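You operate a simulated robot arm through the tools that you are given. There is no shell and no other tool.

Carry out the task below with a simulated robot arm. There is one attempt and no reset: what you move stays moved.

## Task
Hook up the lower rod and test it at the air card's pressure.
Fine: yellow and green air couplers in by the card before the red air valve opens; run the rod out and home; shut the valve at the end; leave the other couplers in. Where these are worked on the way, their far stop is far enough and under half their travel is too little: red air valve.

It is judged by the outcome, as a careful person would: the job done as asked, and still so three seconds after it is handed in. It fails if anything else is knocked over, pushed out of place, dropped, spilled or broken.

## Robot
A 6-joint arm with a two-finger gripper, fixed in place. Base frame: the origin is on the floor under the middle of its stand, x ahead of it, y to its left, z up; the work surface is at about z = 882. Units: mm, rad, N and s.
It reaches about 1417 mm from its shoulder. Its first joint turns from -2.897 to 2.897 rad. Payload 3.43 kg.
The TCP is the grasp point between the finger pads, 20 mm short of the fingertips. In the tool frame z runs along the fingers and y along their closing line. The gripper opens to 190 mm; its body begins 248 mm behind the TCP.
Orientation is told as [roll, pitch, yaw] about the base's x, y, z axes, in that order, counted from this pose: with the fingers straight down and closing along the base's y, the tool's x points along the base's -x, its y along +y and its z along -z.

## Interface
- The arm moves only by the tool step_arm. Its argument "targets" is a list of rows, each a list of 7 numbers: the shift along the base's x, y, z in mm, then the turn, a rotation vector about the base's x, y, z in degrees, then the gripper command, from -1 (fully open) to 1 (shut), values between in proportion. In form: [[tx, ty, tz, ax, ay, az, gripper], ...]. A call has 1 to 20 rows; each row shifts and turns the commanded pose from where the row before left it. Each row takes 0.2 s and may step no farther than 50 mm and 0.15 rad from the row before; otherwise, or with a gripper value out of range, the whole call is refused. Where a pose cannot be reached the arm comes as near as it can. A force on the tool above 40 N (or 10 N above the force at the start of the call, whichever is more), or a blocked arm, ends the call early, and 0.2 s more pass. The fingers move at their own pace (about 153 mm/s each) and stop on an object; they squeeze with about 24 N. The grip force told is the motor's: it shows also when the fingers shut on nothing. Time passes only in rows, and 0.2 s behind the last, so rows that do not move let the fingers close. It gives the time, the measured TCP pose, the force on the tool (base axes), the opening and the grip force at its end, in the units of the frame above (readings bear some noise), with the torque about the TCP (base axes, N m) and any sound that the robot's microphone picked up.
- Cameras (640 x 400 px; columns grow to the right, rows downward): "scene" is fixed at [398.3, -499.3, 1502.3]; the picture's right is [-1.00, 0.01, 0.00], its down [0.00, 0.34, -0.94] and it looks along [-0.01, -0.94, -0.34] (base axes); focal length 214 px, centre (320, 200). "wrist" rides on the gripper at [70, -8, -288] in the tool frame; the picture's right is [0.12, 0.99, 0.00], its down [-0.96, 0.12, -0.25] and it looks along [-0.25, 0.03, 0.97] (tool axes); focal length 261 px, centre (320, 200). There is no depth. A picture from a camera that has moved, and an enlarged one, comes with that camera's place and axes in the base frame and with its lens.
- grab_frame(camera): a new picture of that camera. The clock stands still meanwhile.
- slide_trunk(by): moves the trunk up (or, below 0, down) by that many mm; the arm rides with it, the base frame stays. It gives what a move gives, with no picture.
- zoom(camera, box): a new picture of the part [left, top, right, bottom] of that camera's present view, enlarged. The clock stands still meanwhile.
- close_job(): hands the job in; it is judged then, once.

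Nothing tells you positions but the pictures and the camera data. Unless the task says otherwise, let go and move clear before handing in.

The tools are called after "Call:" as name(argument=value, ...) on one line, values as JSON. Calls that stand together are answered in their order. step_arm: Moves the arm, as the interface text tells. Its arguments: {"type":"object","properties":{"targets":{"type":"array","items":{"type":"array","items":{"type":"number"}}}},"required":["targets"]} The other tools are called the same way: slide_trunk (by) moves the trunk up or down; grab_frame (camera) takes a picture; zoom (camera, box) takes an enlarged picture of a part of a camera's view; close_job () hands the job in.

At the start:

```text
clock: 0.0
position: [346.1, -518.8, 1445.0]
tool_rot: [0.001, -0.001, -0.001]
contact_force: [0.0, -0.3, -0.8]
torque: [0.04, 0.03, -0.02]
gripper_width: 190.0
finger_force: 0.1
trunk travel left (down, up): [-375.0, 65.0]
```

scene: 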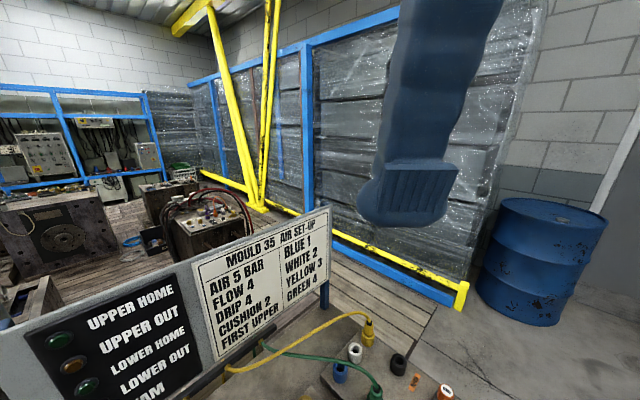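
wrist: 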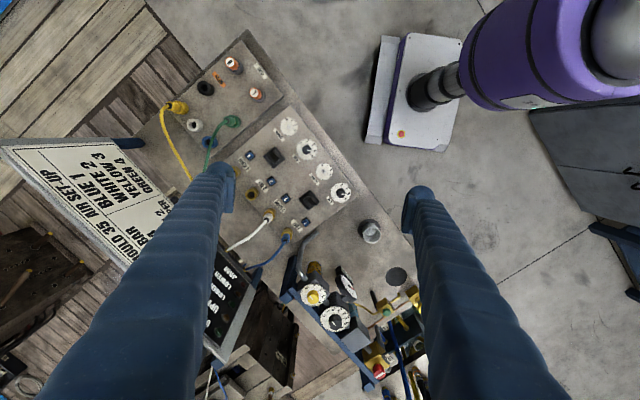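

I see a bench with a card (Mould 35 air set-up), couplers, a valve panel and gauges. I'll take enlarged views to read everything before moving.

Call:
zoom(camera="wrist", box=[140, 40, 300, 140])

Call:
zoom(camera="wrist", box=[220, 100, 380, 200])

Call:
zoom(camera="wrist", box=[220, 180, 380, 280])

Call:
zoom(camera="wrist", box=[280, 250, 440, 400])

Call:
zoom(camera="wrist", box=[0, 130, 180, 260])

Call:
zoom(camera="scene", box=[160, 200, 480, 400])

Call:
zoom(camera="scene", box=[0, 240, 240, 400])

```text
4.00 times, centred on (220, 90) of wrist
camera zoom: at [276.2, -527.3, 1732.5], right [-0.12, 0.99, 0.0], down [0.96, 0.12, 0.25], along [0.25, 0.03, -0.97], focal length 1043 px, centre (720, 640)
```

zoom: 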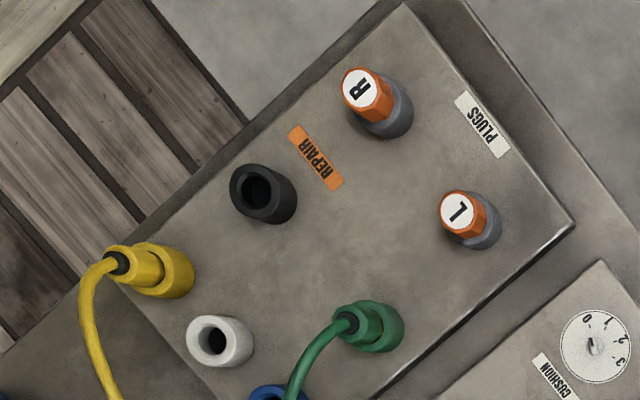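

```text
4.00 times, centred on (300, 150) of wrist
camera zoom: at [276.2, -527.3, 1732.5], right [-0.12, 0.99, 0.0], down [0.96, 0.12, 0.25], along [0.25, 0.03, -0.97], focal length 1043 px, centre (400, 400)
```

zoom: 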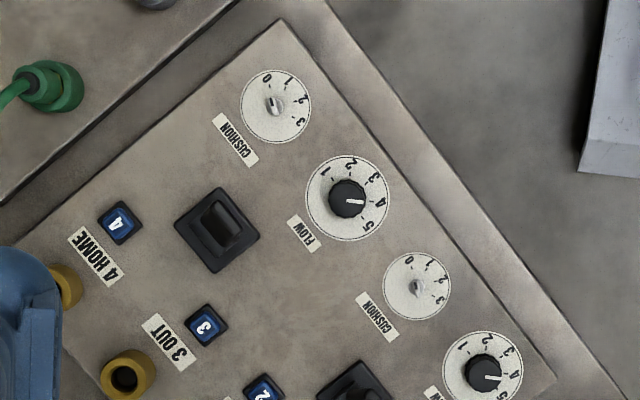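

```text
4.00 times, centred on (300, 230) of wrist
camera zoom: at [276.2, -527.3, 1732.5], right [-0.12, 0.99, 0.0], down [0.96, 0.12, 0.25], along [0.25, 0.03, -0.97], focal length 1043 px, centre (400, 80)
```

zoom: 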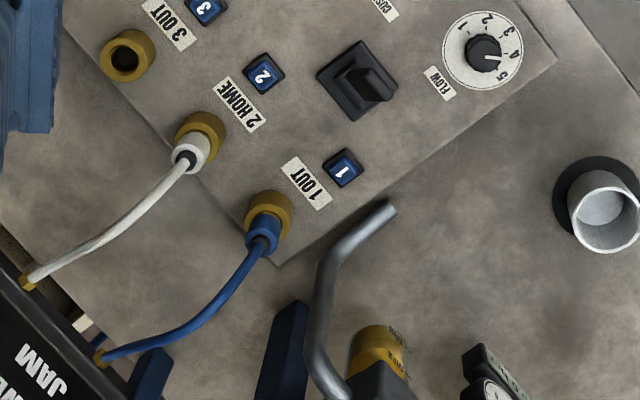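

```text
2.67 times, centred on (360, 325) of wrist
camera zoom: at [276.2, -527.3, 1732.5], right [-0.12, 0.99, 0.0], down [0.96, 0.12, 0.25], along [0.25, 0.03, -0.97], focal length 695 px, centre (213, -133)
```

zoom: 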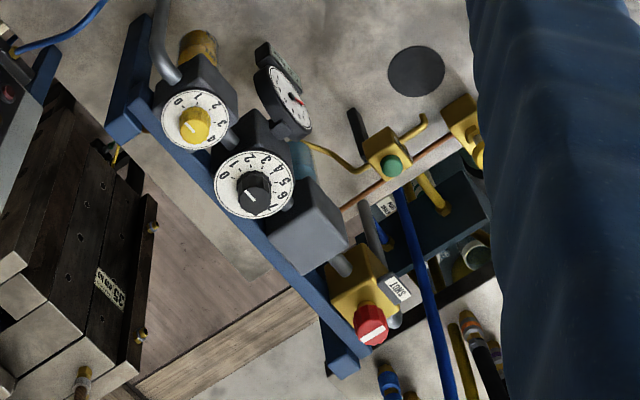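

```text
3.08 times, centred on (90, 195) of wrist
camera zoom: at [276.2, -527.3, 1732.5], right [-0.12, 0.99, 0.0], down [0.96, 0.12, 0.25], along [0.25, 0.03, -0.97], focal length 802 px, centre (1028, 215)
```

zoom: 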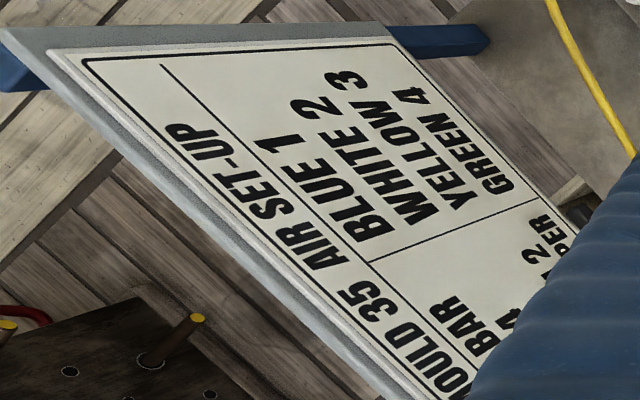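

```text
2.00 times, centred on (320, 300) of scene
camera zoom: at [398.3, -499.3, 1502.3], right [-1.0, 0.01, 0.0], down [0.0, 0.34, -0.94], along [-0.01, -0.94, -0.34], focal length 429 px, centre (320, 0)
```

zoom: 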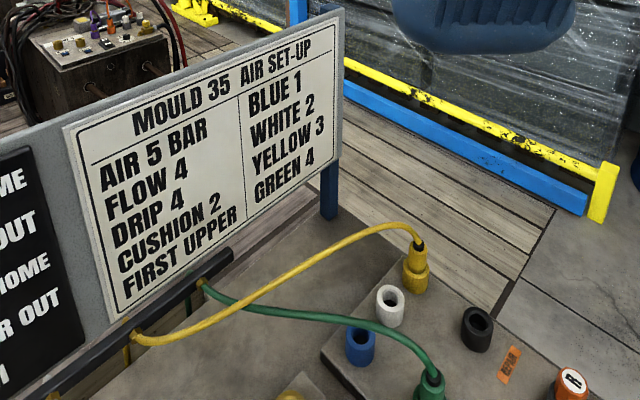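

```text
2.50 times, centred on (120, 320) of scene
camera zoom: at [398.3, -499.3, 1502.3], right [-1.0, 0.01, 0.0], down [0.0, 0.34, -0.94], along [-0.01, -0.94, -0.34], focal length 536 px, centre (820, -100)
```

zoom: 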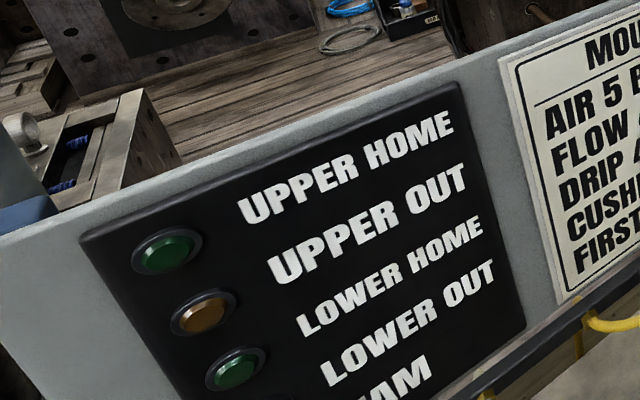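

The card says 5 bar, yellow → 3, green → 4. Now I'll look closer at the regulator, gauge, red valve, lamps and the yellow/green couplers.

Call:
zoom(camera="wrist", box=[290, 255, 370, 335])

Call:
zoom(camera="wrist", box=[340, 310, 440, 400])

Call:
zoom(camera="wrist", box=[360, 260, 440, 320])

Call:
zoom(camera="wrist", box=[190, 240, 270, 400])

Call:
zoom(camera="scene", box=[300, 300, 480, 400])

Call:
zoom(camera="wrist", box=[240, 110, 360, 210])

```text
5.00 times, centred on (330, 295) of wrist
camera zoom: at [276.2, -527.3, 1732.5], right [-0.12, 0.99, 0.0], down [0.96, 0.12, 0.25], along [0.25, 0.03, -0.97], focal length 1303 px, centre (270, -275)
```

zoom: 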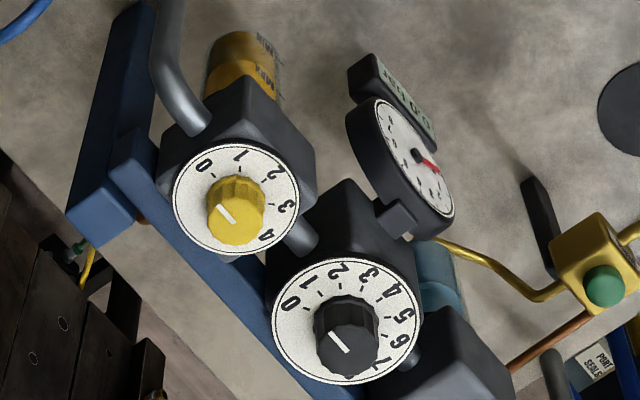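

```text
4.44 times, centred on (390, 355) of wrist
camera zoom: at [276.2, -527.3, 1732.5], right [-0.12, 0.99, 0.0], down [0.96, 0.12, 0.25], along [0.25, 0.03, -0.97], focal length 1158 px, centre (9, -489)
```

zoom: 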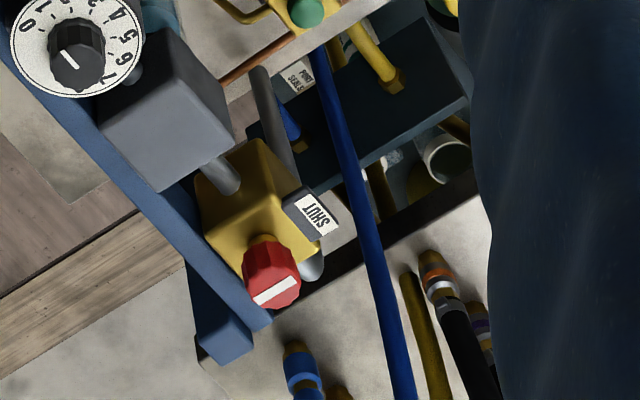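

```text
6.67 times, centred on (400, 290) of wrist
camera zoom: at [276.2, -527.3, 1732.5], right [-0.12, 0.99, 0.0], down [0.96, 0.12, 0.25], along [0.25, 0.03, -0.97], focal length 1738 px, centre (-213, -400)
```

zoom: 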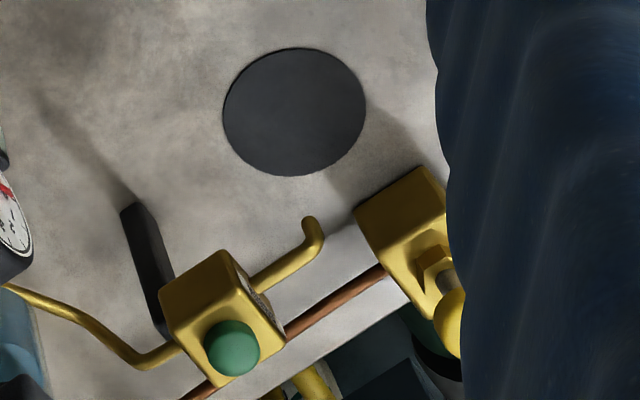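

```text
2.50 times, centred on (230, 320) of wrist
camera zoom: at [276.2, -527.3, 1732.5], right [-0.12, 0.99, 0.0], down [0.96, 0.12, 0.25], along [0.25, 0.03, -0.97], focal length 652 px, centre (545, -100)
```

zoom: 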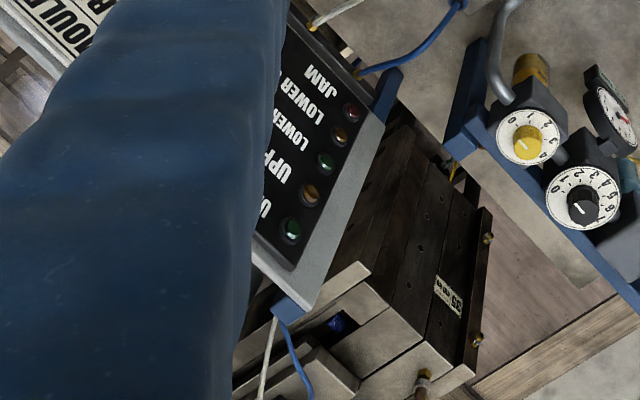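

```text
3.56 times, centred on (390, 350) of scene
camera zoom: at [398.3, -499.3, 1502.3], right [-1.0, 0.01, 0.0], down [0.0, 0.34, -0.94], along [-0.01, -0.94, -0.34], focal length 763 px, centre (71, -333)
```

zoom: 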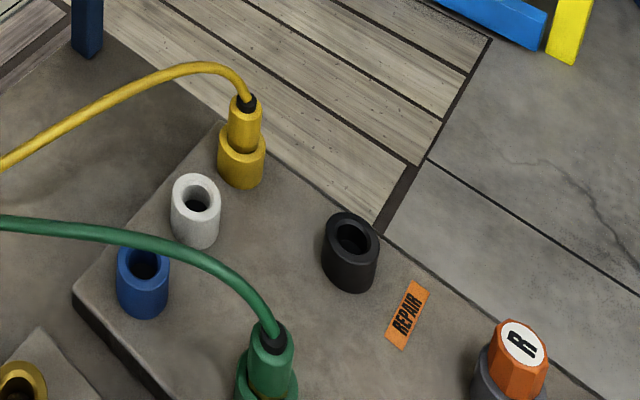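

```text
4.00 times, centred on (300, 160) of wrist
camera zoom: at [276.2, -527.3, 1732.5], right [-0.12, 0.99, 0.0], down [0.96, 0.12, 0.25], along [0.25, 0.03, -0.97], focal length 1043 px, centre (400, 360)
```

zoom: 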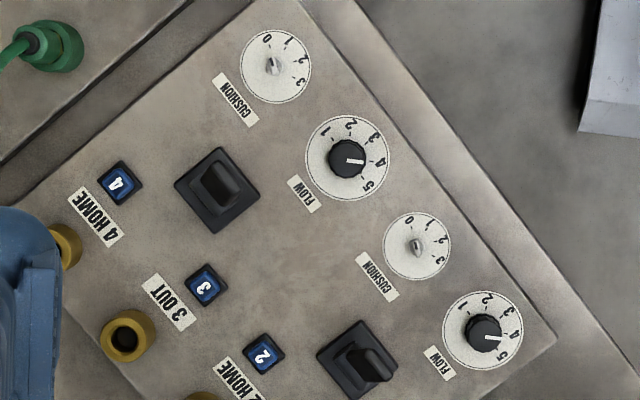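

All couplers, panel, regulator (black knob, at 0), gauge and red valve (SHUT) are located roughly. I'll move the arm at a safe height over toward the manifold to get a second viewpoint.

Call:
step_arm(targets=[[45, 10, 0, 0, 0, 0, -1], [45, 10, 0, 0, 0, 0, -1], [45, 10, 0, 0, 0, 0, -1], [45, 10, 0, 0, 0, 0, -1], [45, 10, 0, 0, 0, 0, -1], [45, 10, 0, 0, 0, 0, -1], [45, 10, 0, 0, 0, 0, -1], [45, 10, 0, 0, 0, 0, -1]])

Call:
grab_frame(camera="wrist")

Call:
grab_frame(camera="scene")

```text
clock: 1.8
position: [706.3, -438.7, 1440.1]
tool_rot: [-0.001, 0.005, -0.001]
contact_force: [0.5, 0.3, 0.0]
torque: [-0.01, 0.24, -0.01]
gripper_width: 190.0
finger_force: 0.1
trunk travel left (down, up): [-375.0, 65.0]
```

```text
taken
camera wrist: at [636.9, -448.0, 1727.8], right [-0.12, 0.99, 0.0], down [0.96, 0.12, 0.24], along [0.24, 0.03, -0.97], focal length 261 px, centre (320, 200)
```

wrist: 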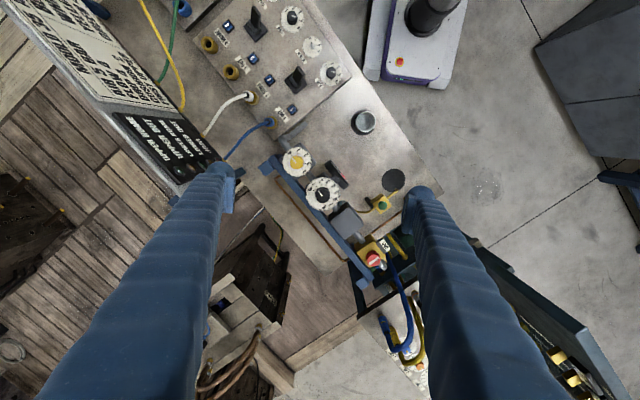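

```text
taken
```

scene: 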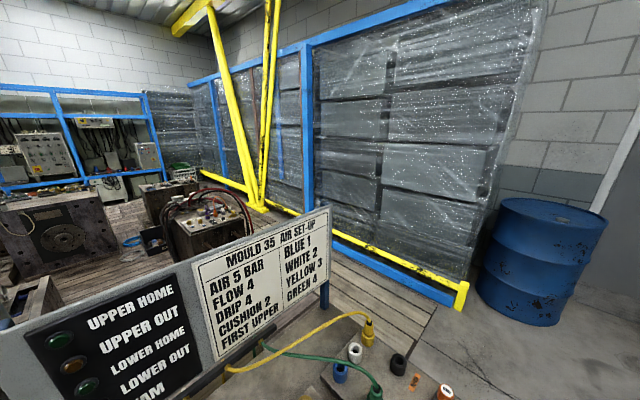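

Call:
zoom(camera="wrist", box=[260, 130, 420, 230])

Call:
zoom(camera="wrist", box=[320, 190, 430, 290])

Call:
zoom(camera="wrist", box=[190, 0, 350, 130])

Call:
zoom(camera="wrist", box=[80, 60, 280, 190])

Call:
zoom(camera="wrist", box=[200, 200, 320, 400])

```text
4.00 times, centred on (340, 180) of wrist
camera zoom: at [636.9, -448.0, 1727.8], right [-0.12, 0.99, 0.0], down [0.96, 0.12, 0.24], along [0.24, 0.03, -0.97], focal length 1043 px, centre (240, 280)
```

zoom: 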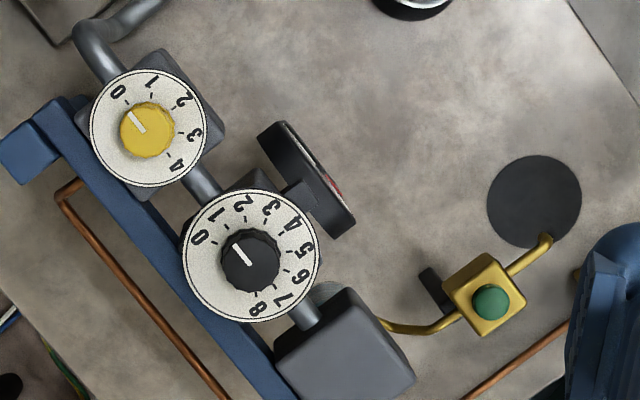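

```text
4.00 times, centred on (375, 240) of wrist
camera zoom: at [636.9, -448.0, 1727.8], right [-0.12, 0.99, 0.0], down [0.96, 0.12, 0.24], along [0.24, 0.03, -0.97], focal length 1043 px, centre (100, 40)
```

zoom: 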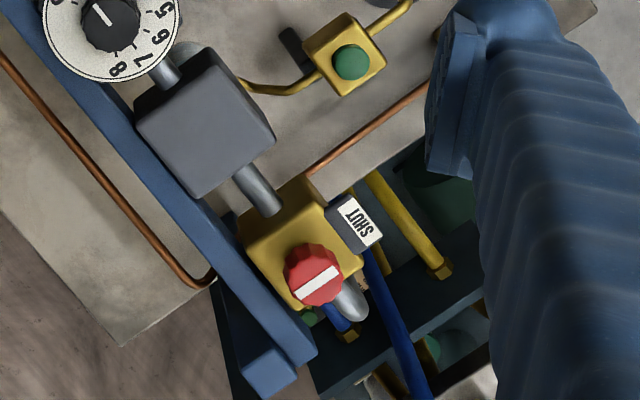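

```text
3.08 times, centred on (270, 65) of wrist
camera zoom: at [636.9, -448.0, 1727.8], right [-0.12, 0.99, 0.0], down [0.96, 0.12, 0.24], along [0.24, 0.03, -0.97], focal length 802 px, centre (474, 615)
```

zoom: 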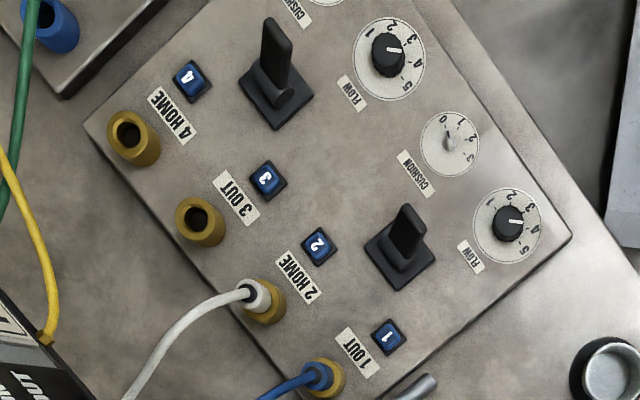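

```text
3.08 times, centred on (180, 125) of wrist
camera zoom: at [636.9, -448.0, 1727.8], right [-0.12, 0.99, 0.0], down [0.96, 0.12, 0.24], along [0.24, 0.03, -0.97], focal length 802 px, centre (751, 431)
```

zoom: 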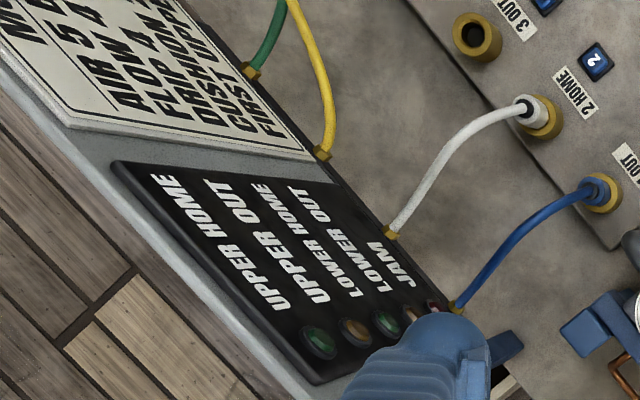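

```text
2.00 times, centred on (260, 300) of wrist
camera zoom: at [636.9, -448.0, 1727.8], right [-0.12, 0.99, 0.0], down [0.96, 0.12, 0.24], along [0.24, 0.03, -0.97], focal length 521 px, centre (440, 0)
```

zoom: 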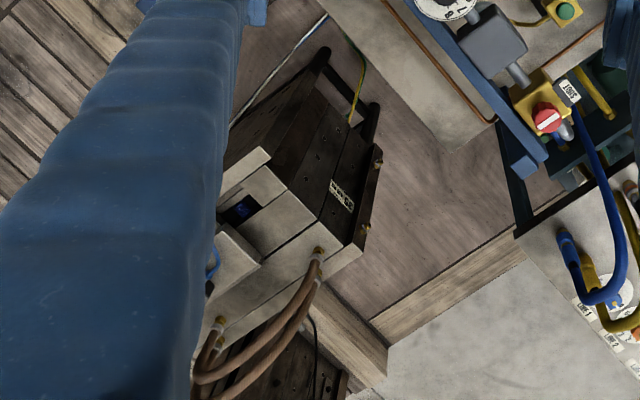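

Second view gives me good triangulation: socket 3 at about (493,-727,904), socket 4 about (424,-791), regulator knob top about (775,-425,1131), red valve knob about (922,-278,1133). Next I go over the parked couplers for a closer look.

Call:
step_arm(targets=[[-32, -31, -10, 0, 0, 0, -1], [-32, -31, -10, 0, 0, 0, -1], [-32, -31, -10, 0, 0, 0, -1], [-32, -31, -10, 0, 0, 0, -1], [-32, -31, -10, 0, 0, 0, -1], [-32, -31, -10, 0, 0, 0, -1], [-32, -31, -10, 0, 0, 0, -1], [-32, -31, -10, 0, 0, 0, -1], [-32, -31, -10, 0, 0, 0, -1], [-32, -31, -10, 0, 0, 0, -1], [-32, -31, -10, 0, 0, 0, -1], [-32, -31, -10, 0, 0, 0, -1], [-32, -31, -10, 0, 0, 0, -1]])

Call:
grab_frame(camera="wrist")

Call:
grab_frame(camera="scene")

```text
clock: 4.6
position: [290.9, -844.9, 1315.4]
tool_rot: [-0.002, 0.002, 0.0]
contact_force: [-1.2, -1.2, -0.7]
torque: [0.08, -0.1, 0.02]
gripper_width: 189.8
finger_force: 0.0
trunk travel left (down, up): [-375.0, 65.0]
```

```text
taken
camera wrist: at [221.4, -853.0, 1603.2], right [-0.12, 0.99, 0.0], down [0.96, 0.12, 0.25], along [0.25, 0.03, -0.97], focal length 261 px, centre (320, 200)
```

wrist: 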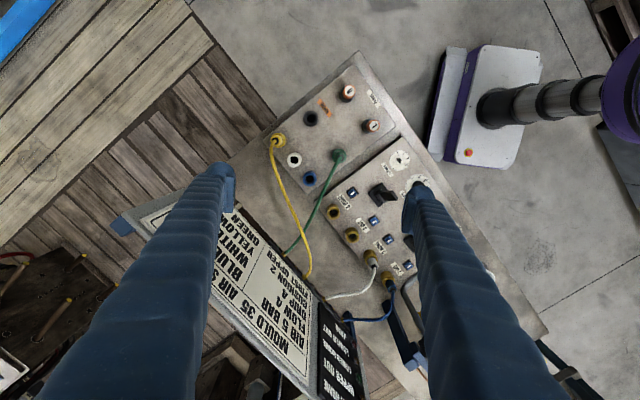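

```text
taken
```

scene: 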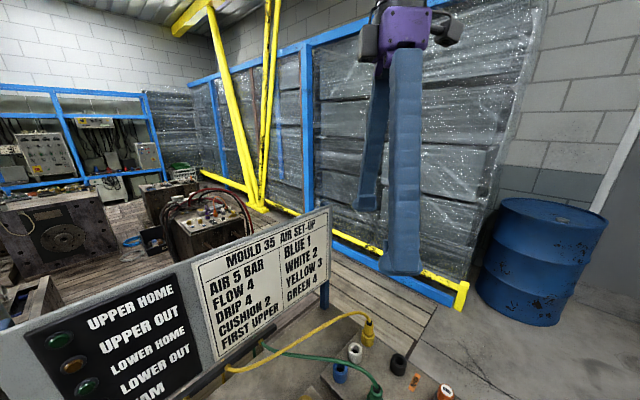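

Call:
zoom(camera="wrist", box=[255, 90, 375, 200])

Call:
zoom(camera="wrist", box=[310, 140, 420, 230])

Call:
zoom(camera="wrist", box=[320, 200, 430, 310])

Call:
zoom(camera="scene", box=[210, 300, 450, 400])

```text
3.64 times, centred on (315, 145) of wrist
camera zoom: at [221.4, -853.0, 1603.2], right [-0.12, 0.99, 0.0], down [0.96, 0.12, 0.25], along [0.25, 0.03, -0.97], focal length 948 px, centre (338, 400)
```

zoom: 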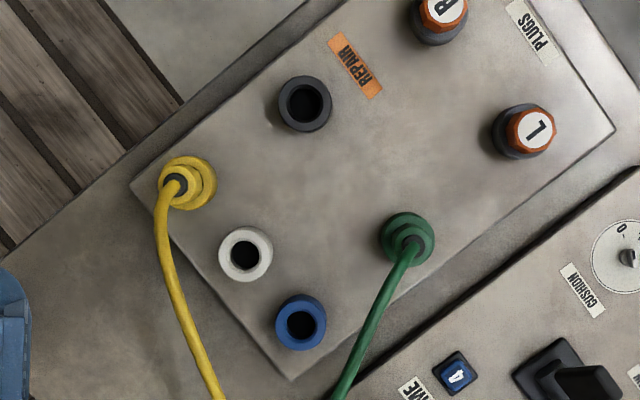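

```text
4.44 times, centred on (365, 185) of wrist
camera zoom: at [221.4, -853.0, 1603.2], right [-0.12, 0.99, 0.0], down [0.96, 0.12, 0.25], along [0.25, 0.03, -0.97], focal length 1158 px, centre (120, 267)
```

zoom: 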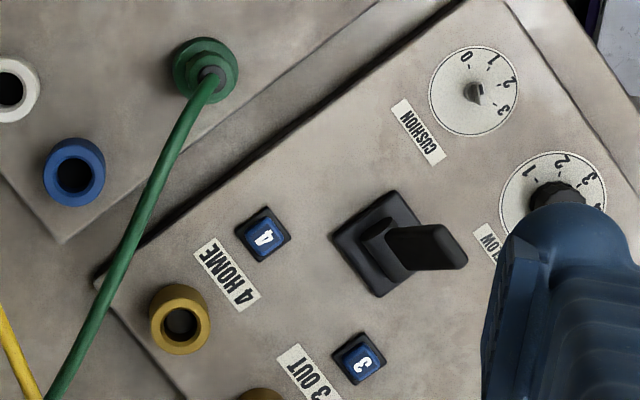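

```text
3.64 times, centred on (375, 255) of wrist
camera zoom: at [221.4, -853.0, 1603.2], right [-0.12, 0.99, 0.0], down [0.96, 0.12, 0.25], along [0.25, 0.03, -0.97], focal length 948 px, centre (120, 0)
```

zoom: 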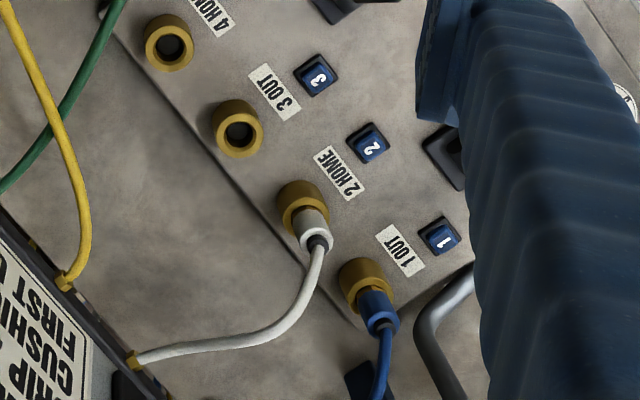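

```text
2.67 times, centred on (330, 350) of scene
camera zoom: at [398.3, -499.3, 1502.3], right [-1.0, 0.01, 0.0], down [0.0, 0.34, -0.94], along [-0.01, -0.94, -0.34], focal length 572 px, centre (293, -200)
```

zoom: 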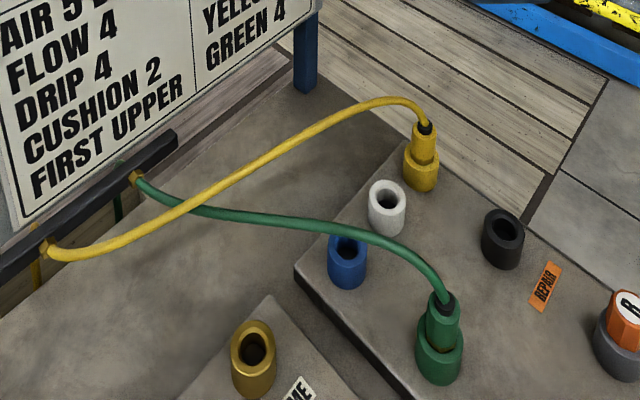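

I see yellow and green parked in their cups, with brass sockets 3 and 4 empty; both paddle levers lean back away from the sockets. I'll zoom in on each plug to fix the grip height.

Call:
zoom(camera="scene", box=[335, 300, 415, 350])

Call:
zoom(camera="scene", box=[335, 350, 415, 400])

Call:
zoom(camera="wrist", box=[260, 120, 310, 160])

Call:
zoom(camera="wrist", box=[315, 135, 365, 175])

Call:
zoom(camera="scene", box=[20, 310, 120, 400])

```text
8.00 times, centred on (375, 325) of scene
camera zoom: at [398.3, -499.3, 1502.3], right [-1.0, 0.01, 0.0], down [0.0, 0.34, -0.94], along [-0.01, -0.94, -0.34], focal length 1716 px, centre (-120, -800)
```

zoom: 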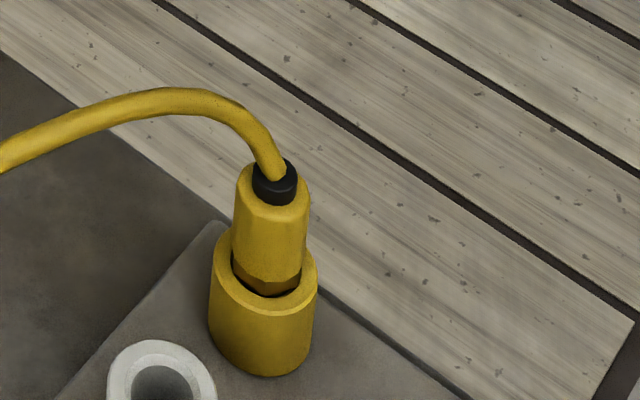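

```text
8.00 times, centred on (375, 375) of scene
camera zoom: at [398.3, -499.3, 1502.3], right [-1.0, 0.01, 0.0], down [0.0, 0.34, -0.94], along [-0.01, -0.94, -0.34], focal length 1716 px, centre (-120, -1200)
```

zoom: 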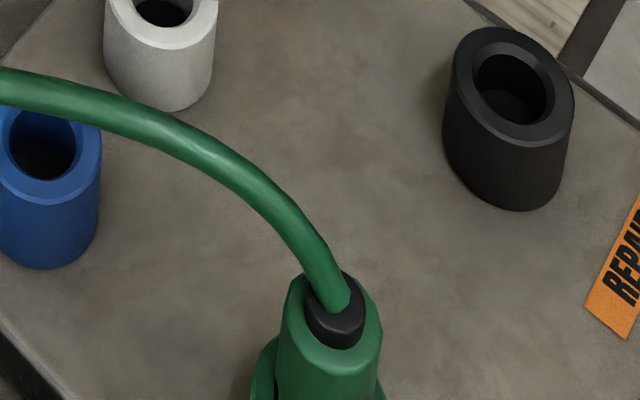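

```text
10.00 times, centred on (285, 140) of wrist
camera zoom: at [221.4, -853.0, 1603.2], right [-0.12, 0.99, 0.0], down [0.96, 0.12, 0.25], along [0.25, 0.03, -0.97], focal length 2606 px, centre (670, 800)
```

zoom: 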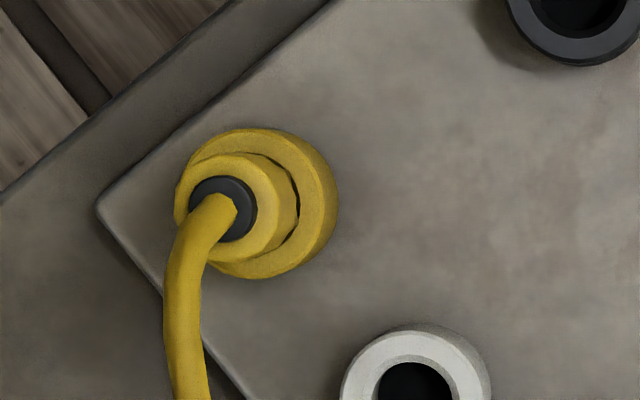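

```text
10.00 times, centred on (340, 155) of wrist
camera zoom: at [221.4, -853.0, 1603.2], right [-0.12, 0.99, 0.0], down [0.96, 0.12, 0.25], along [0.25, 0.03, -0.97], focal length 2606 px, centre (120, 650)
```

zoom: 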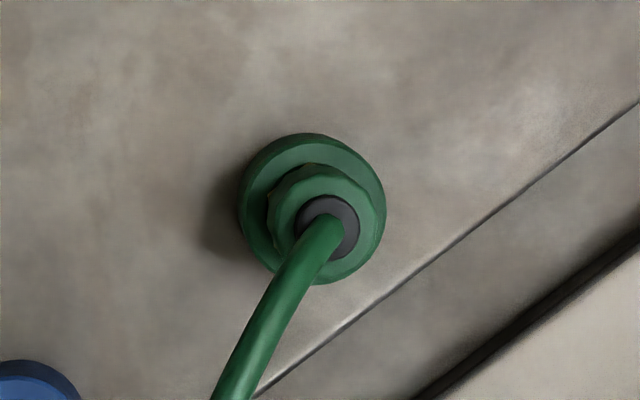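

```text
4.44 times, centred on (70, 355) of scene
camera zoom: at [398.3, -499.3, 1502.3], right [-1.0, 0.01, 0.0], down [0.0, 0.34, -0.94], along [-0.01, -0.94, -0.34], focal length 953 px, centre (1431, -489)
```

zoom: 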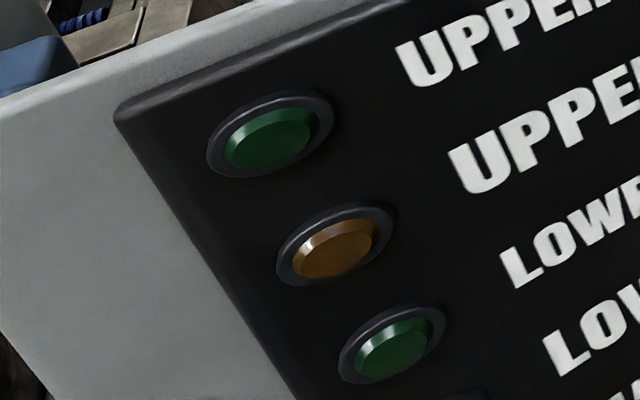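

No lamps are lit, plugs measured: yellow body at (252,-957), top z≈954; cup rims z≈918, so fingertips stay above neighbours. I move above yellow with the gripper partly open.

Call:
step_arm(targets=[[-6.4, -19.2, -34, 0, 0, 0, 0.0], [-6.4, -19.2, -34, 0, 0, 0, 0.2], [-6.4, -19.2, -34, 0, 0, 0, 0.25], [-6.4, -19.2, -34, 0, 0, 0, 0.25], [-6.4, -19.2, -34, 0, 0, 0, 0.25], [-6.4, -19.2, -34, 0, 0, 0, 0.25], [0, 0, 0, 0, 0, 0, 0.25], [0, 0, 0, 0, 0, 0, 0.25]])

Call:
grab_frame(camera="wrist")

Call:
zoom(camera="wrist", box=[260, 120, 380, 220])

Call:
zoom(camera="scene", box=[280, 200, 480, 400])

```text
clock: 6.4
position: [254.7, -957.0, 1108.2]
tool_rot: [0.0, -0.001, -0.001]
contact_force: [0.0, 0.3, 0.1]
torque: [-0.05, 0.02, 0.02]
gripper_width: 71.4
finger_force: 0.0
trunk travel left (down, up): [-375.0, 65.0]
```

```text
taken
camera wrist: at [185.6, -964.9, 1395.8], right [-0.12, 0.99, 0.0], down [0.96, 0.12, 0.25], along [0.25, 0.03, -0.97], focal length 261 px, centre (320, 200)
```

wrist: 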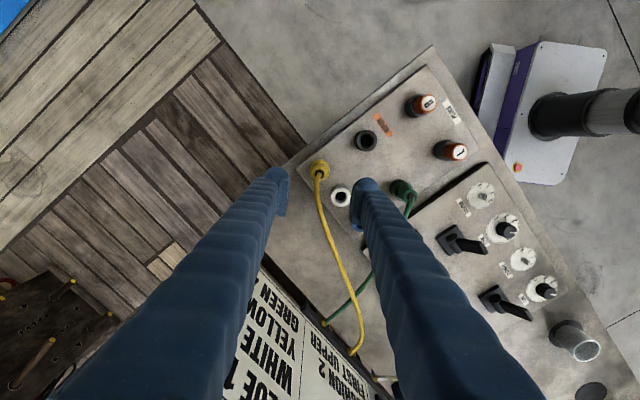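

```text
4.00 times, centred on (320, 170) of wrist
camera zoom: at [185.6, -964.9, 1395.8], right [-0.12, 0.99, 0.0], down [0.96, 0.12, 0.25], along [0.25, 0.03, -0.97], focal length 1043 px, centre (320, 320)
```

zoom: 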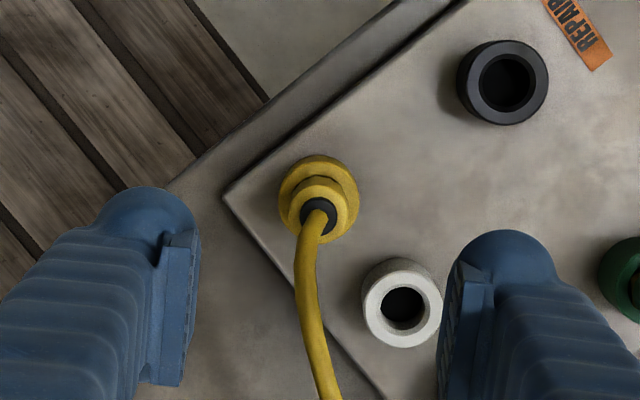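

```text
2.00 times, centred on (380, 300) of scene
camera zoom: at [398.3, -499.3, 1502.3], right [-1.0, 0.01, 0.0], down [0.0, 0.34, -0.94], along [-0.01, -0.94, -0.34], focal length 429 px, centre (200, 0)
```

zoom: 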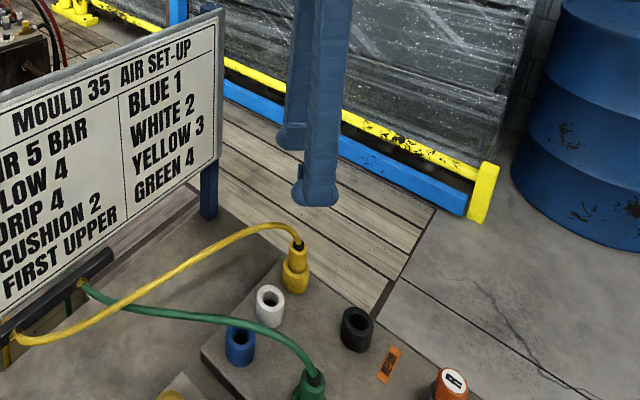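

Alignment is good: plug at (252.6,-957.7). I descend so the pads straddle the yellow body, then close.

Call:
step_arm(targets=[[-1, -0.3, -45, 0, 0, 0, 0.25], [-1, -0.4, -45, 0, 0, 0, 0.3], [0, 0, -40, 0, 0, 0, 0.35], [0, 0, -35, 0, 0, 0, 0.4], [0, 0, 0, 0, 0, 0, 0.4], [0, 0, 0, 0, 0, 0, 0.4]])

Call:
zoom(camera="wrist", box=[260, 120, 380, 220])

Call:
zoom(camera="scene", box=[310, 270, 430, 370])

```text
clock: 7.8
position: [254.3, -958.5, 945.6]
tool_rot: [-0.001, 0.002, 0.001]
contact_force: [0.0, 0.1, 0.2]
torque: [-0.04, 0.02, 0.0]
gripper_width: 57.0
finger_force: 0.1
trunk travel left (down, up): [-375.0, 65.0]
```

```text
4.00 times, centred on (320, 170) of wrist
camera zoom: at [183.8, -966.3, 1233.5], right [-0.12, 0.99, 0.0], down [0.96, 0.12, 0.25], along [0.25, 0.03, -0.97], focal length 1043 px, centre (320, 320)
```

zoom: 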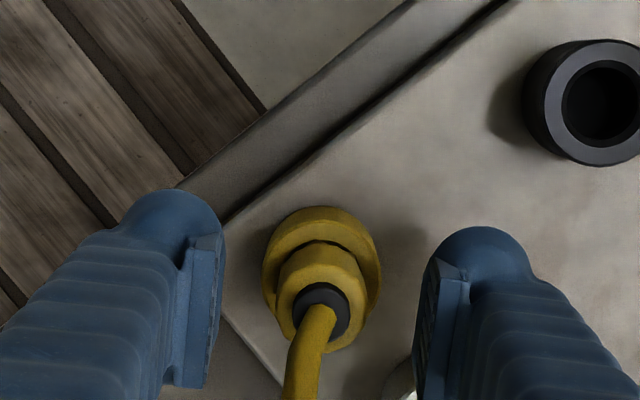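

```text
4.00 times, centred on (370, 320) of scene
camera zoom: at [398.3, -499.3, 1502.3], right [-1.0, 0.01, 0.0], down [0.0, 0.34, -0.94], along [-0.01, -0.94, -0.34], focal length 858 px, centre (120, -280)
```

zoom: 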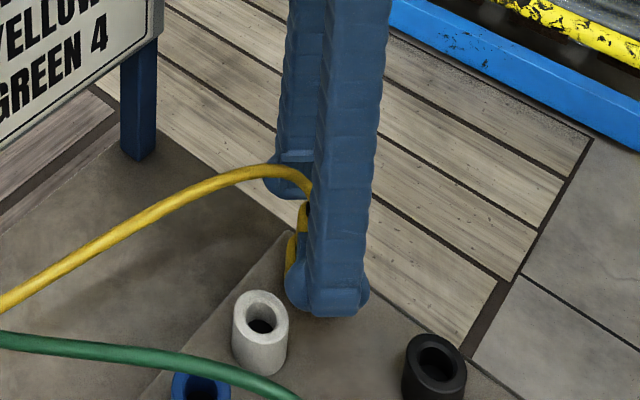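

The yellow body sits centred between the pads. I close the gripper and hold.

Call:
step_arm(targets=[[-1, 0.5, -2, 0, 0, 0, 0.6], [0, 0, 0, 0, 0, 0, 1], [0, 0, 0, 0, 0, 0, 1], [0, 0, 0, 0, 0, 0, 1]])

Call:
zoom(camera="wrist", box=[260, 120, 380, 220])

```text
clock: 8.8
position: [251.6, -958.7, 943.4]
tool_rot: [-0.001, 0.001, -0.001]
contact_force: [-0.1, -0.8, 0.1]
torque: [0.0, -0.02, -0.02]
gripper_width: 24.1
finger_force: 23.9
trunk travel left (down, up): [-375.0, 65.0]
```

```text
4.00 times, centred on (320, 170) of wrist
camera zoom: at [181.5, -966.1, 1231.7], right [-0.12, 0.99, 0.0], down [0.96, 0.12, 0.25], along [0.25, 0.03, -0.97], focal length 1043 px, centre (320, 320)
```

zoom: 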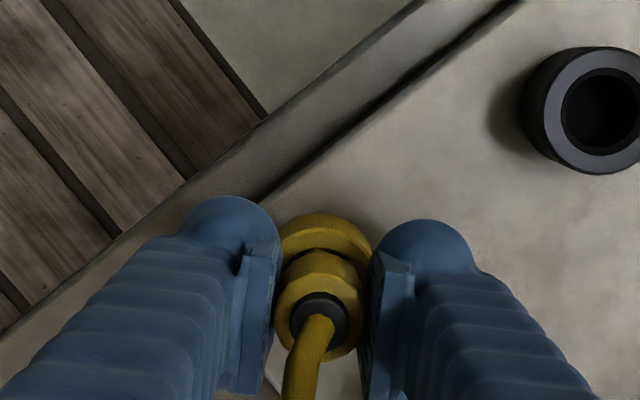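

Yellow is gripped (24 mm, 24 N). Lifting it straight out of its cup.

Call:
step_arm(targets=[[0, 0, 12, 0, 0, 0, 1], [0, 0, 20, 0, 0, 0, 1], [0, 0, 30, 0, 0, 0, 1], [0, 0, 35, 0, 0, 0, 1], [0, 0, 0, 0, 0, 0, 1]])

Call:
grab_frame(camera="wrist")

Call:
zoom(camera="scene", box=[230, 220, 470, 400])

```text
clock: 10.0
position: [247.7, -956.7, 1039.8]
tool_rot: [0.001, 0.0, 0.0]
contact_force: [-0.6, -0.5, -0.1]
torque: [-0.06, 0.0, 0.01]
gripper_width: 24.0
finger_force: 24.4
trunk travel left (down, up): [-375.0, 65.0]
```

```text
taken
camera wrist: at [178.0, -964.3, 1327.7], right [-0.12, 0.99, 0.0], down [0.96, 0.12, 0.25], along [0.24, 0.03, -0.97], focal length 261 px, centre (320, 200)
```

wrist: 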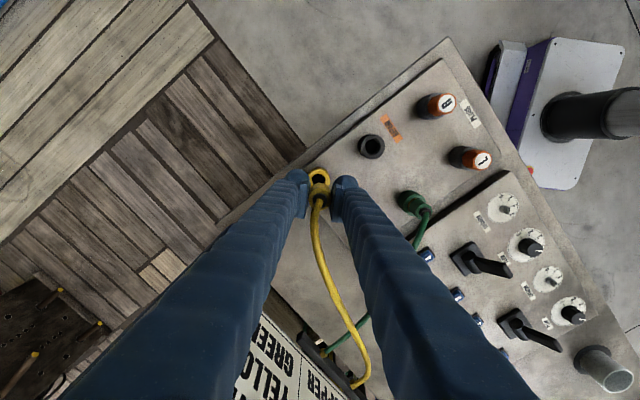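

```text
2.22 times, centred on (350, 310) of scene
camera zoom: at [398.3, -499.3, 1502.3], right [-1.0, 0.01, 0.0], down [0.0, 0.34, -0.94], along [-0.01, -0.94, -0.34], focal length 477 px, centre (253, -44)
```

zoom: 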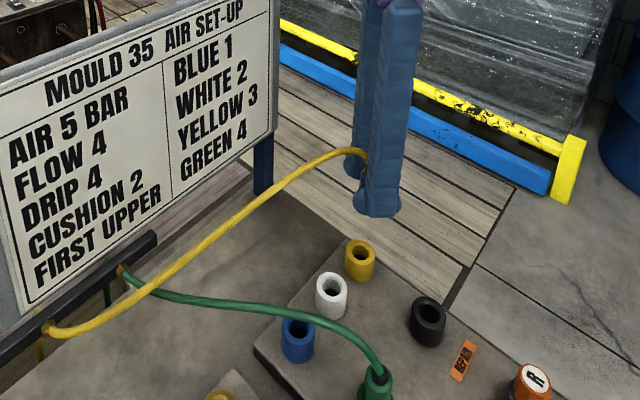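

Yellow is out of its cup, hose slack. I carry it higher (over the green hose) toward socket 3 and stop short for a fresh look.

Call:
step_arm(targets=[[5, 5, 40, 0, 0, 0, 1], [25, 25, 15, 0, 0, 0, 1], [32, 32, 0, 0, 0, 0, 1], [32, 32, 0, 0, 0, 0, 1], [32, 32, 0, 0, 0, 0, 1], [32, 32, 0, 0, 0, 0, 1], [30, 32, 0, 0, 0, 0, 1], [0, 0, 0, 0, 0, 0, 1], [0, 0, 0, 0, 0, 0, 1]])

Call:
grab_frame(camera="wrist")

Call:
zoom(camera="wrist", box=[260, 120, 420, 240])

Call:
grab_frame(camera="scene")

```text
clock: 12.0
position: [437.7, -766.8, 1094.4]
tool_rot: [-0.001, 0.002, 0.0]
contact_force: [0.7, -0.4, -0.9]
torque: [0.05, 0.01, -0.02]
gripper_width: 24.1
finger_force: 24.3
trunk travel left (down, up): [-375.0, 65.0]
```

```text
taken
camera wrist: at [369.1, -775.6, 1382.5], right [-0.12, 0.99, 0.0], down [0.96, 0.12, 0.25], along [0.24, 0.03, -0.97], focal length 261 px, centre (320, 200)
```

wrist: 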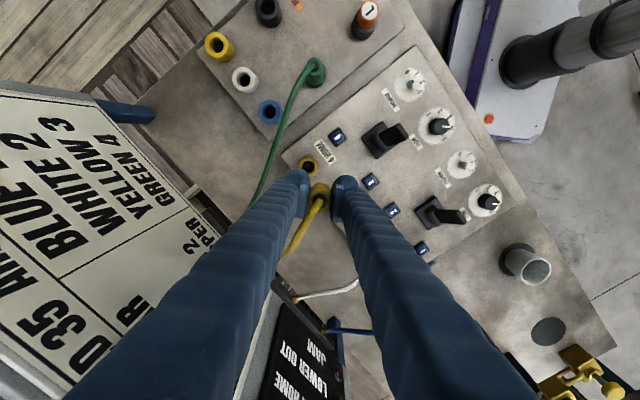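

```text
3.33 times, centred on (340, 180) of wrist
camera zoom: at [369.1, -775.6, 1382.5], right [-0.12, 0.99, 0.0], down [0.96, 0.12, 0.25], along [0.24, 0.03, -0.97], focal length 869 px, centre (253, 267)
```

zoom: 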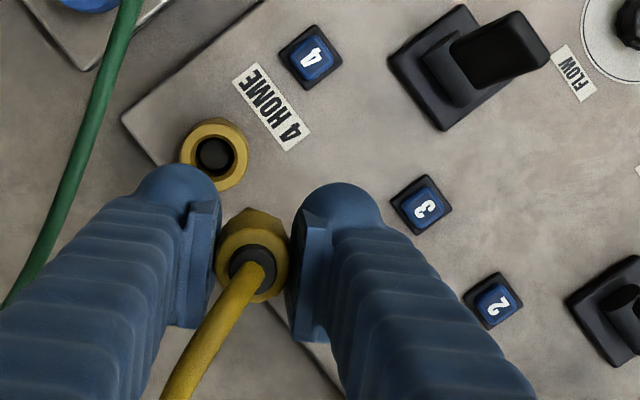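

```text
taken
```

scene: 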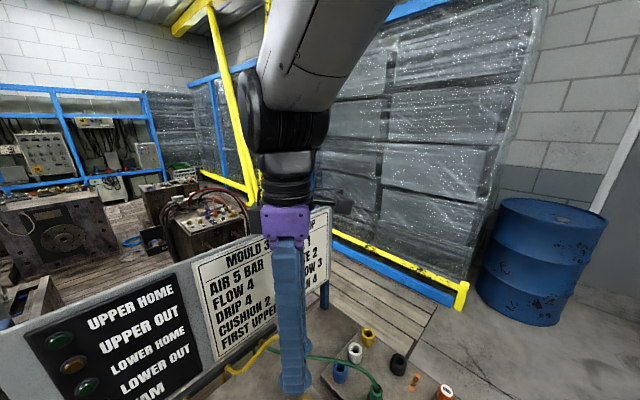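

Socket 4 confirmed at about (429,-790). I shift so that socket 3 becomes visible past the fingertips, to confirm it the same way.

Call:
step_arm(targets=[[32, 32, 0, 0, 0, 0, 1], [32, 32, 0, 0, 0, 0, 1], [0, 0, 0, 0, 0, 0, 1], [0, 0, 0, 0, 0, 0, 1]])

Call:
zoom(camera="wrist", box=[260, 120, 420, 240])

```text
clock: 13.0
position: [501.2, -703.9, 1092.2]
tool_rot: [0.001, 0.001, -0.001]
contact_force: [0.4, 0.5, -0.8]
torque: [0.02, 0.02, -0.03]
gripper_width: 24.1
finger_force: 24.1
trunk travel left (down, up): [-375.0, 65.0]
```

```text
3.33 times, centred on (340, 180) of wrist
camera zoom: at [430.8, -711.9, 1381.3], right [-0.12, 0.99, 0.0], down [0.96, 0.12, 0.25], along [0.24, 0.03, -0.97], focal length 869 px, centre (253, 267)
```

zoom: 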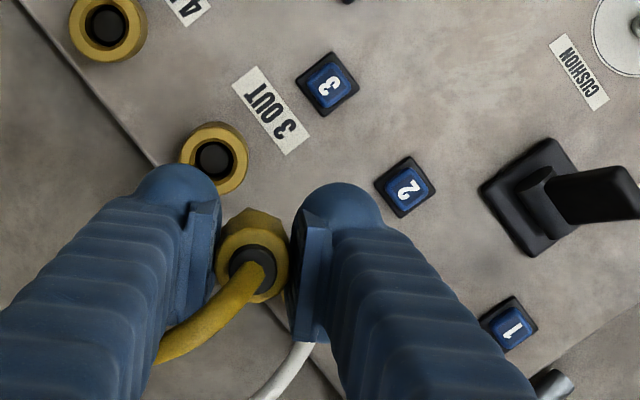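

Socket 3 confirmed at (494.3,-725.7). I line up the plug above it and descend to a hold height for a check.

Call:
step_arm(targets=[[-8.4, -22.2, 0, 0, 0, 0, 1], [0, 0, -35, 0, 0, 0, 1], [0, 0, -35, 0, 0, 0, 1], [0, 0, -22, 0, 0, 0, 1], [0, 0, 0, 0, 0, 0, 1], [0, 0, 0, 0, 0, 0, 1]])

Call:
zoom(camera="wrist", box=[260, 120, 420, 240])

Call:
zoom(camera="scene", box=[210, 280, 390, 400])

```text
clock: 14.4
position: [492.5, -725.9, 1002.9]
tool_rot: [0.0, 0.003, 0.001]
contact_force: [0.2, 0.3, -1.0]
torque: [0.0, -0.01, 0.01]
gripper_width: 24.2
finger_force: 24.1
trunk travel left (down, up): [-375.0, 65.0]
```

```text
3.33 times, centred on (340, 180) of wrist
camera zoom: at [423.3, -734.7, 1290.7], right [-0.12, 0.99, 0.0], down [0.96, 0.12, 0.25], along [0.24, 0.03, -0.97], focal length 869 px, centre (253, 267)
```

zoom: 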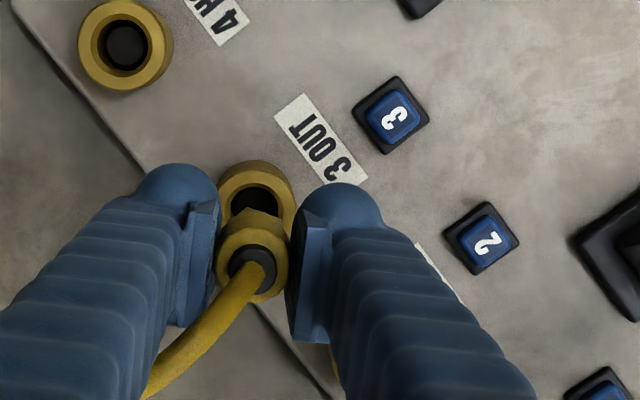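

```text
3.33 times, centred on (300, 340) of scene
camera zoom: at [398.3, -499.3, 1502.3], right [-1.0, 0.01, 0.0], down [0.0, 0.34, -0.94], along [-0.01, -0.94, -0.34], focal length 715 px, centre (387, -267)
```

zoom: 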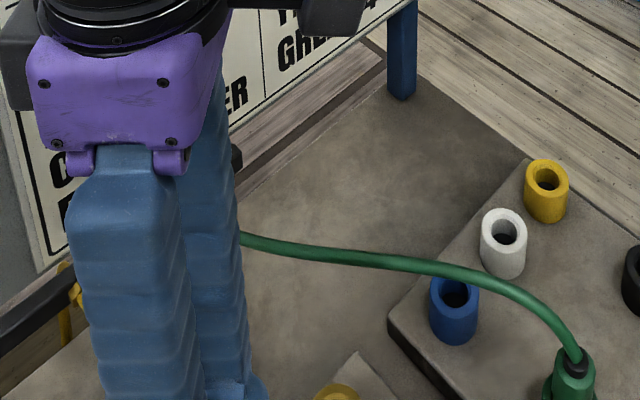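

Plug and socket 3 line up within about a millimetre. Lowering slowly to engage.

Call:
step_arm(targets=[[0, 0.3, -12, 0, 0, 0, 1], [0, 0, -12, 0, 0, 0, 1], [0, 0, -10, 0, 0, 0, 1], [0, 0, -8, 0, 0, 0, 1], [0, 0, 0, 0, 0, 0, 1]])

Call:
zoom(camera="wrist", box=[260, 120, 420, 240])

```text
clock: 15.6
position: [492.7, -724.5, 961.4]
tool_rot: [0.002, 0.0, 0.0]
contact_force: [-0.3, 0.6, -0.5]
torque: [0.03, 0.0, 0.01]
gripper_width: 24.2
finger_force: 23.9
trunk travel left (down, up): [-375.0, 65.0]
```

```text
3.33 times, centred on (340, 180) of wrist
camera zoom: at [422.7, -732.6, 1248.9], right [-0.12, 0.99, 0.0], down [0.96, 0.12, 0.25], along [0.25, 0.03, -0.97], focal length 869 px, centre (253, 267)
```

zoom: 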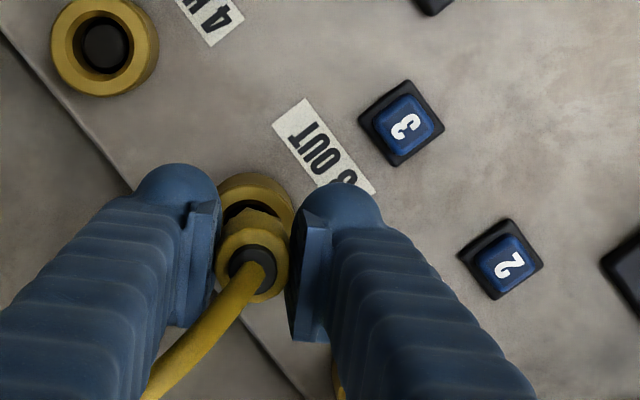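

Still aligned; continuing down in small steps, watching force and sound.

Call:
step_arm(targets=[[0, -0.8, -6, 0, 0, 0, 1], [0, 0, -5, 0, 0, 0, 1], [0, 0, -5, 0, 0, 0, 1], [0, 0, -4, 0, 0, 0, 1], [0, 0, 0, 0, 0, 0, 1]])

Call:
zoom(camera="wrist", box=[260, 120, 420, 240])

```text
clock: 16.8
position: [491.5, -727.4, 943.0]
tool_rot: [-0.003, -0.002, -0.001]
contact_force: [2.1, 1.2, 22.7]
torque: [0.04, -0.08, -0.01]
gripper_width: 24.2
finger_force: 23.9
trunk travel left (down, up): [-375.0, 65.0]
```

```text
3.33 times, centred on (340, 180) of wrist
camera zoom: at [421.8, -733.6, 1231.3], right [-0.12, 0.99, 0.0], down [0.96, 0.12, 0.25], along [0.25, 0.03, -0.97], focal length 869 px, centre (253, 267)
```

zoom: 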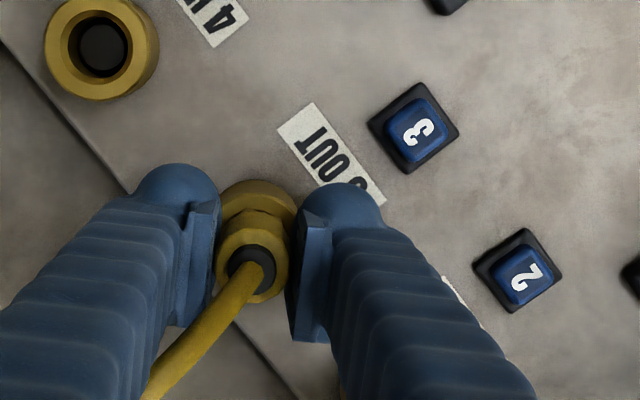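

The plug met resistance of 23 N, likely the coupler latch. I press a little further.

Call:
step_arm(targets=[[0.5, 0, -3, 0, 0, 0, 1], [0, 0, -3, 0, 0, 0, 1], [0, 0, 0, 0, 0, 0, 1]])

Call:
zoom(camera="wrist", box=[260, 120, 420, 240])

```text
clock: 17.6
position: [490.7, -725.4, 936.4]
tool_rot: [-0.001, 0.001, -0.001]
contact_force: [0.1, -0.3, 23.0]
torque: [-0.03, -0.01, 0.02]
gripper_width: 23.9
finger_force: 23.6
trunk travel left (down, up): [-375.0, 65.0]
```

```text
3.33 times, centred on (340, 180) of wrist
camera zoom: at [421.5, -733.0, 1224.6], right [-0.12, 0.99, 0.0], down [0.96, 0.12, 0.25], along [0.25, 0.03, -0.97], focal length 869 px, centre (253, 267)
```

zoom: 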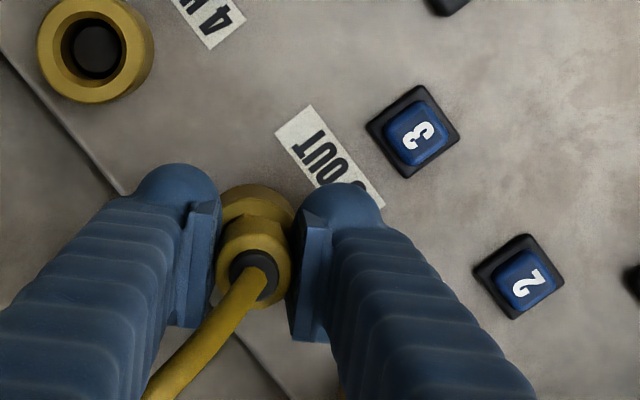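

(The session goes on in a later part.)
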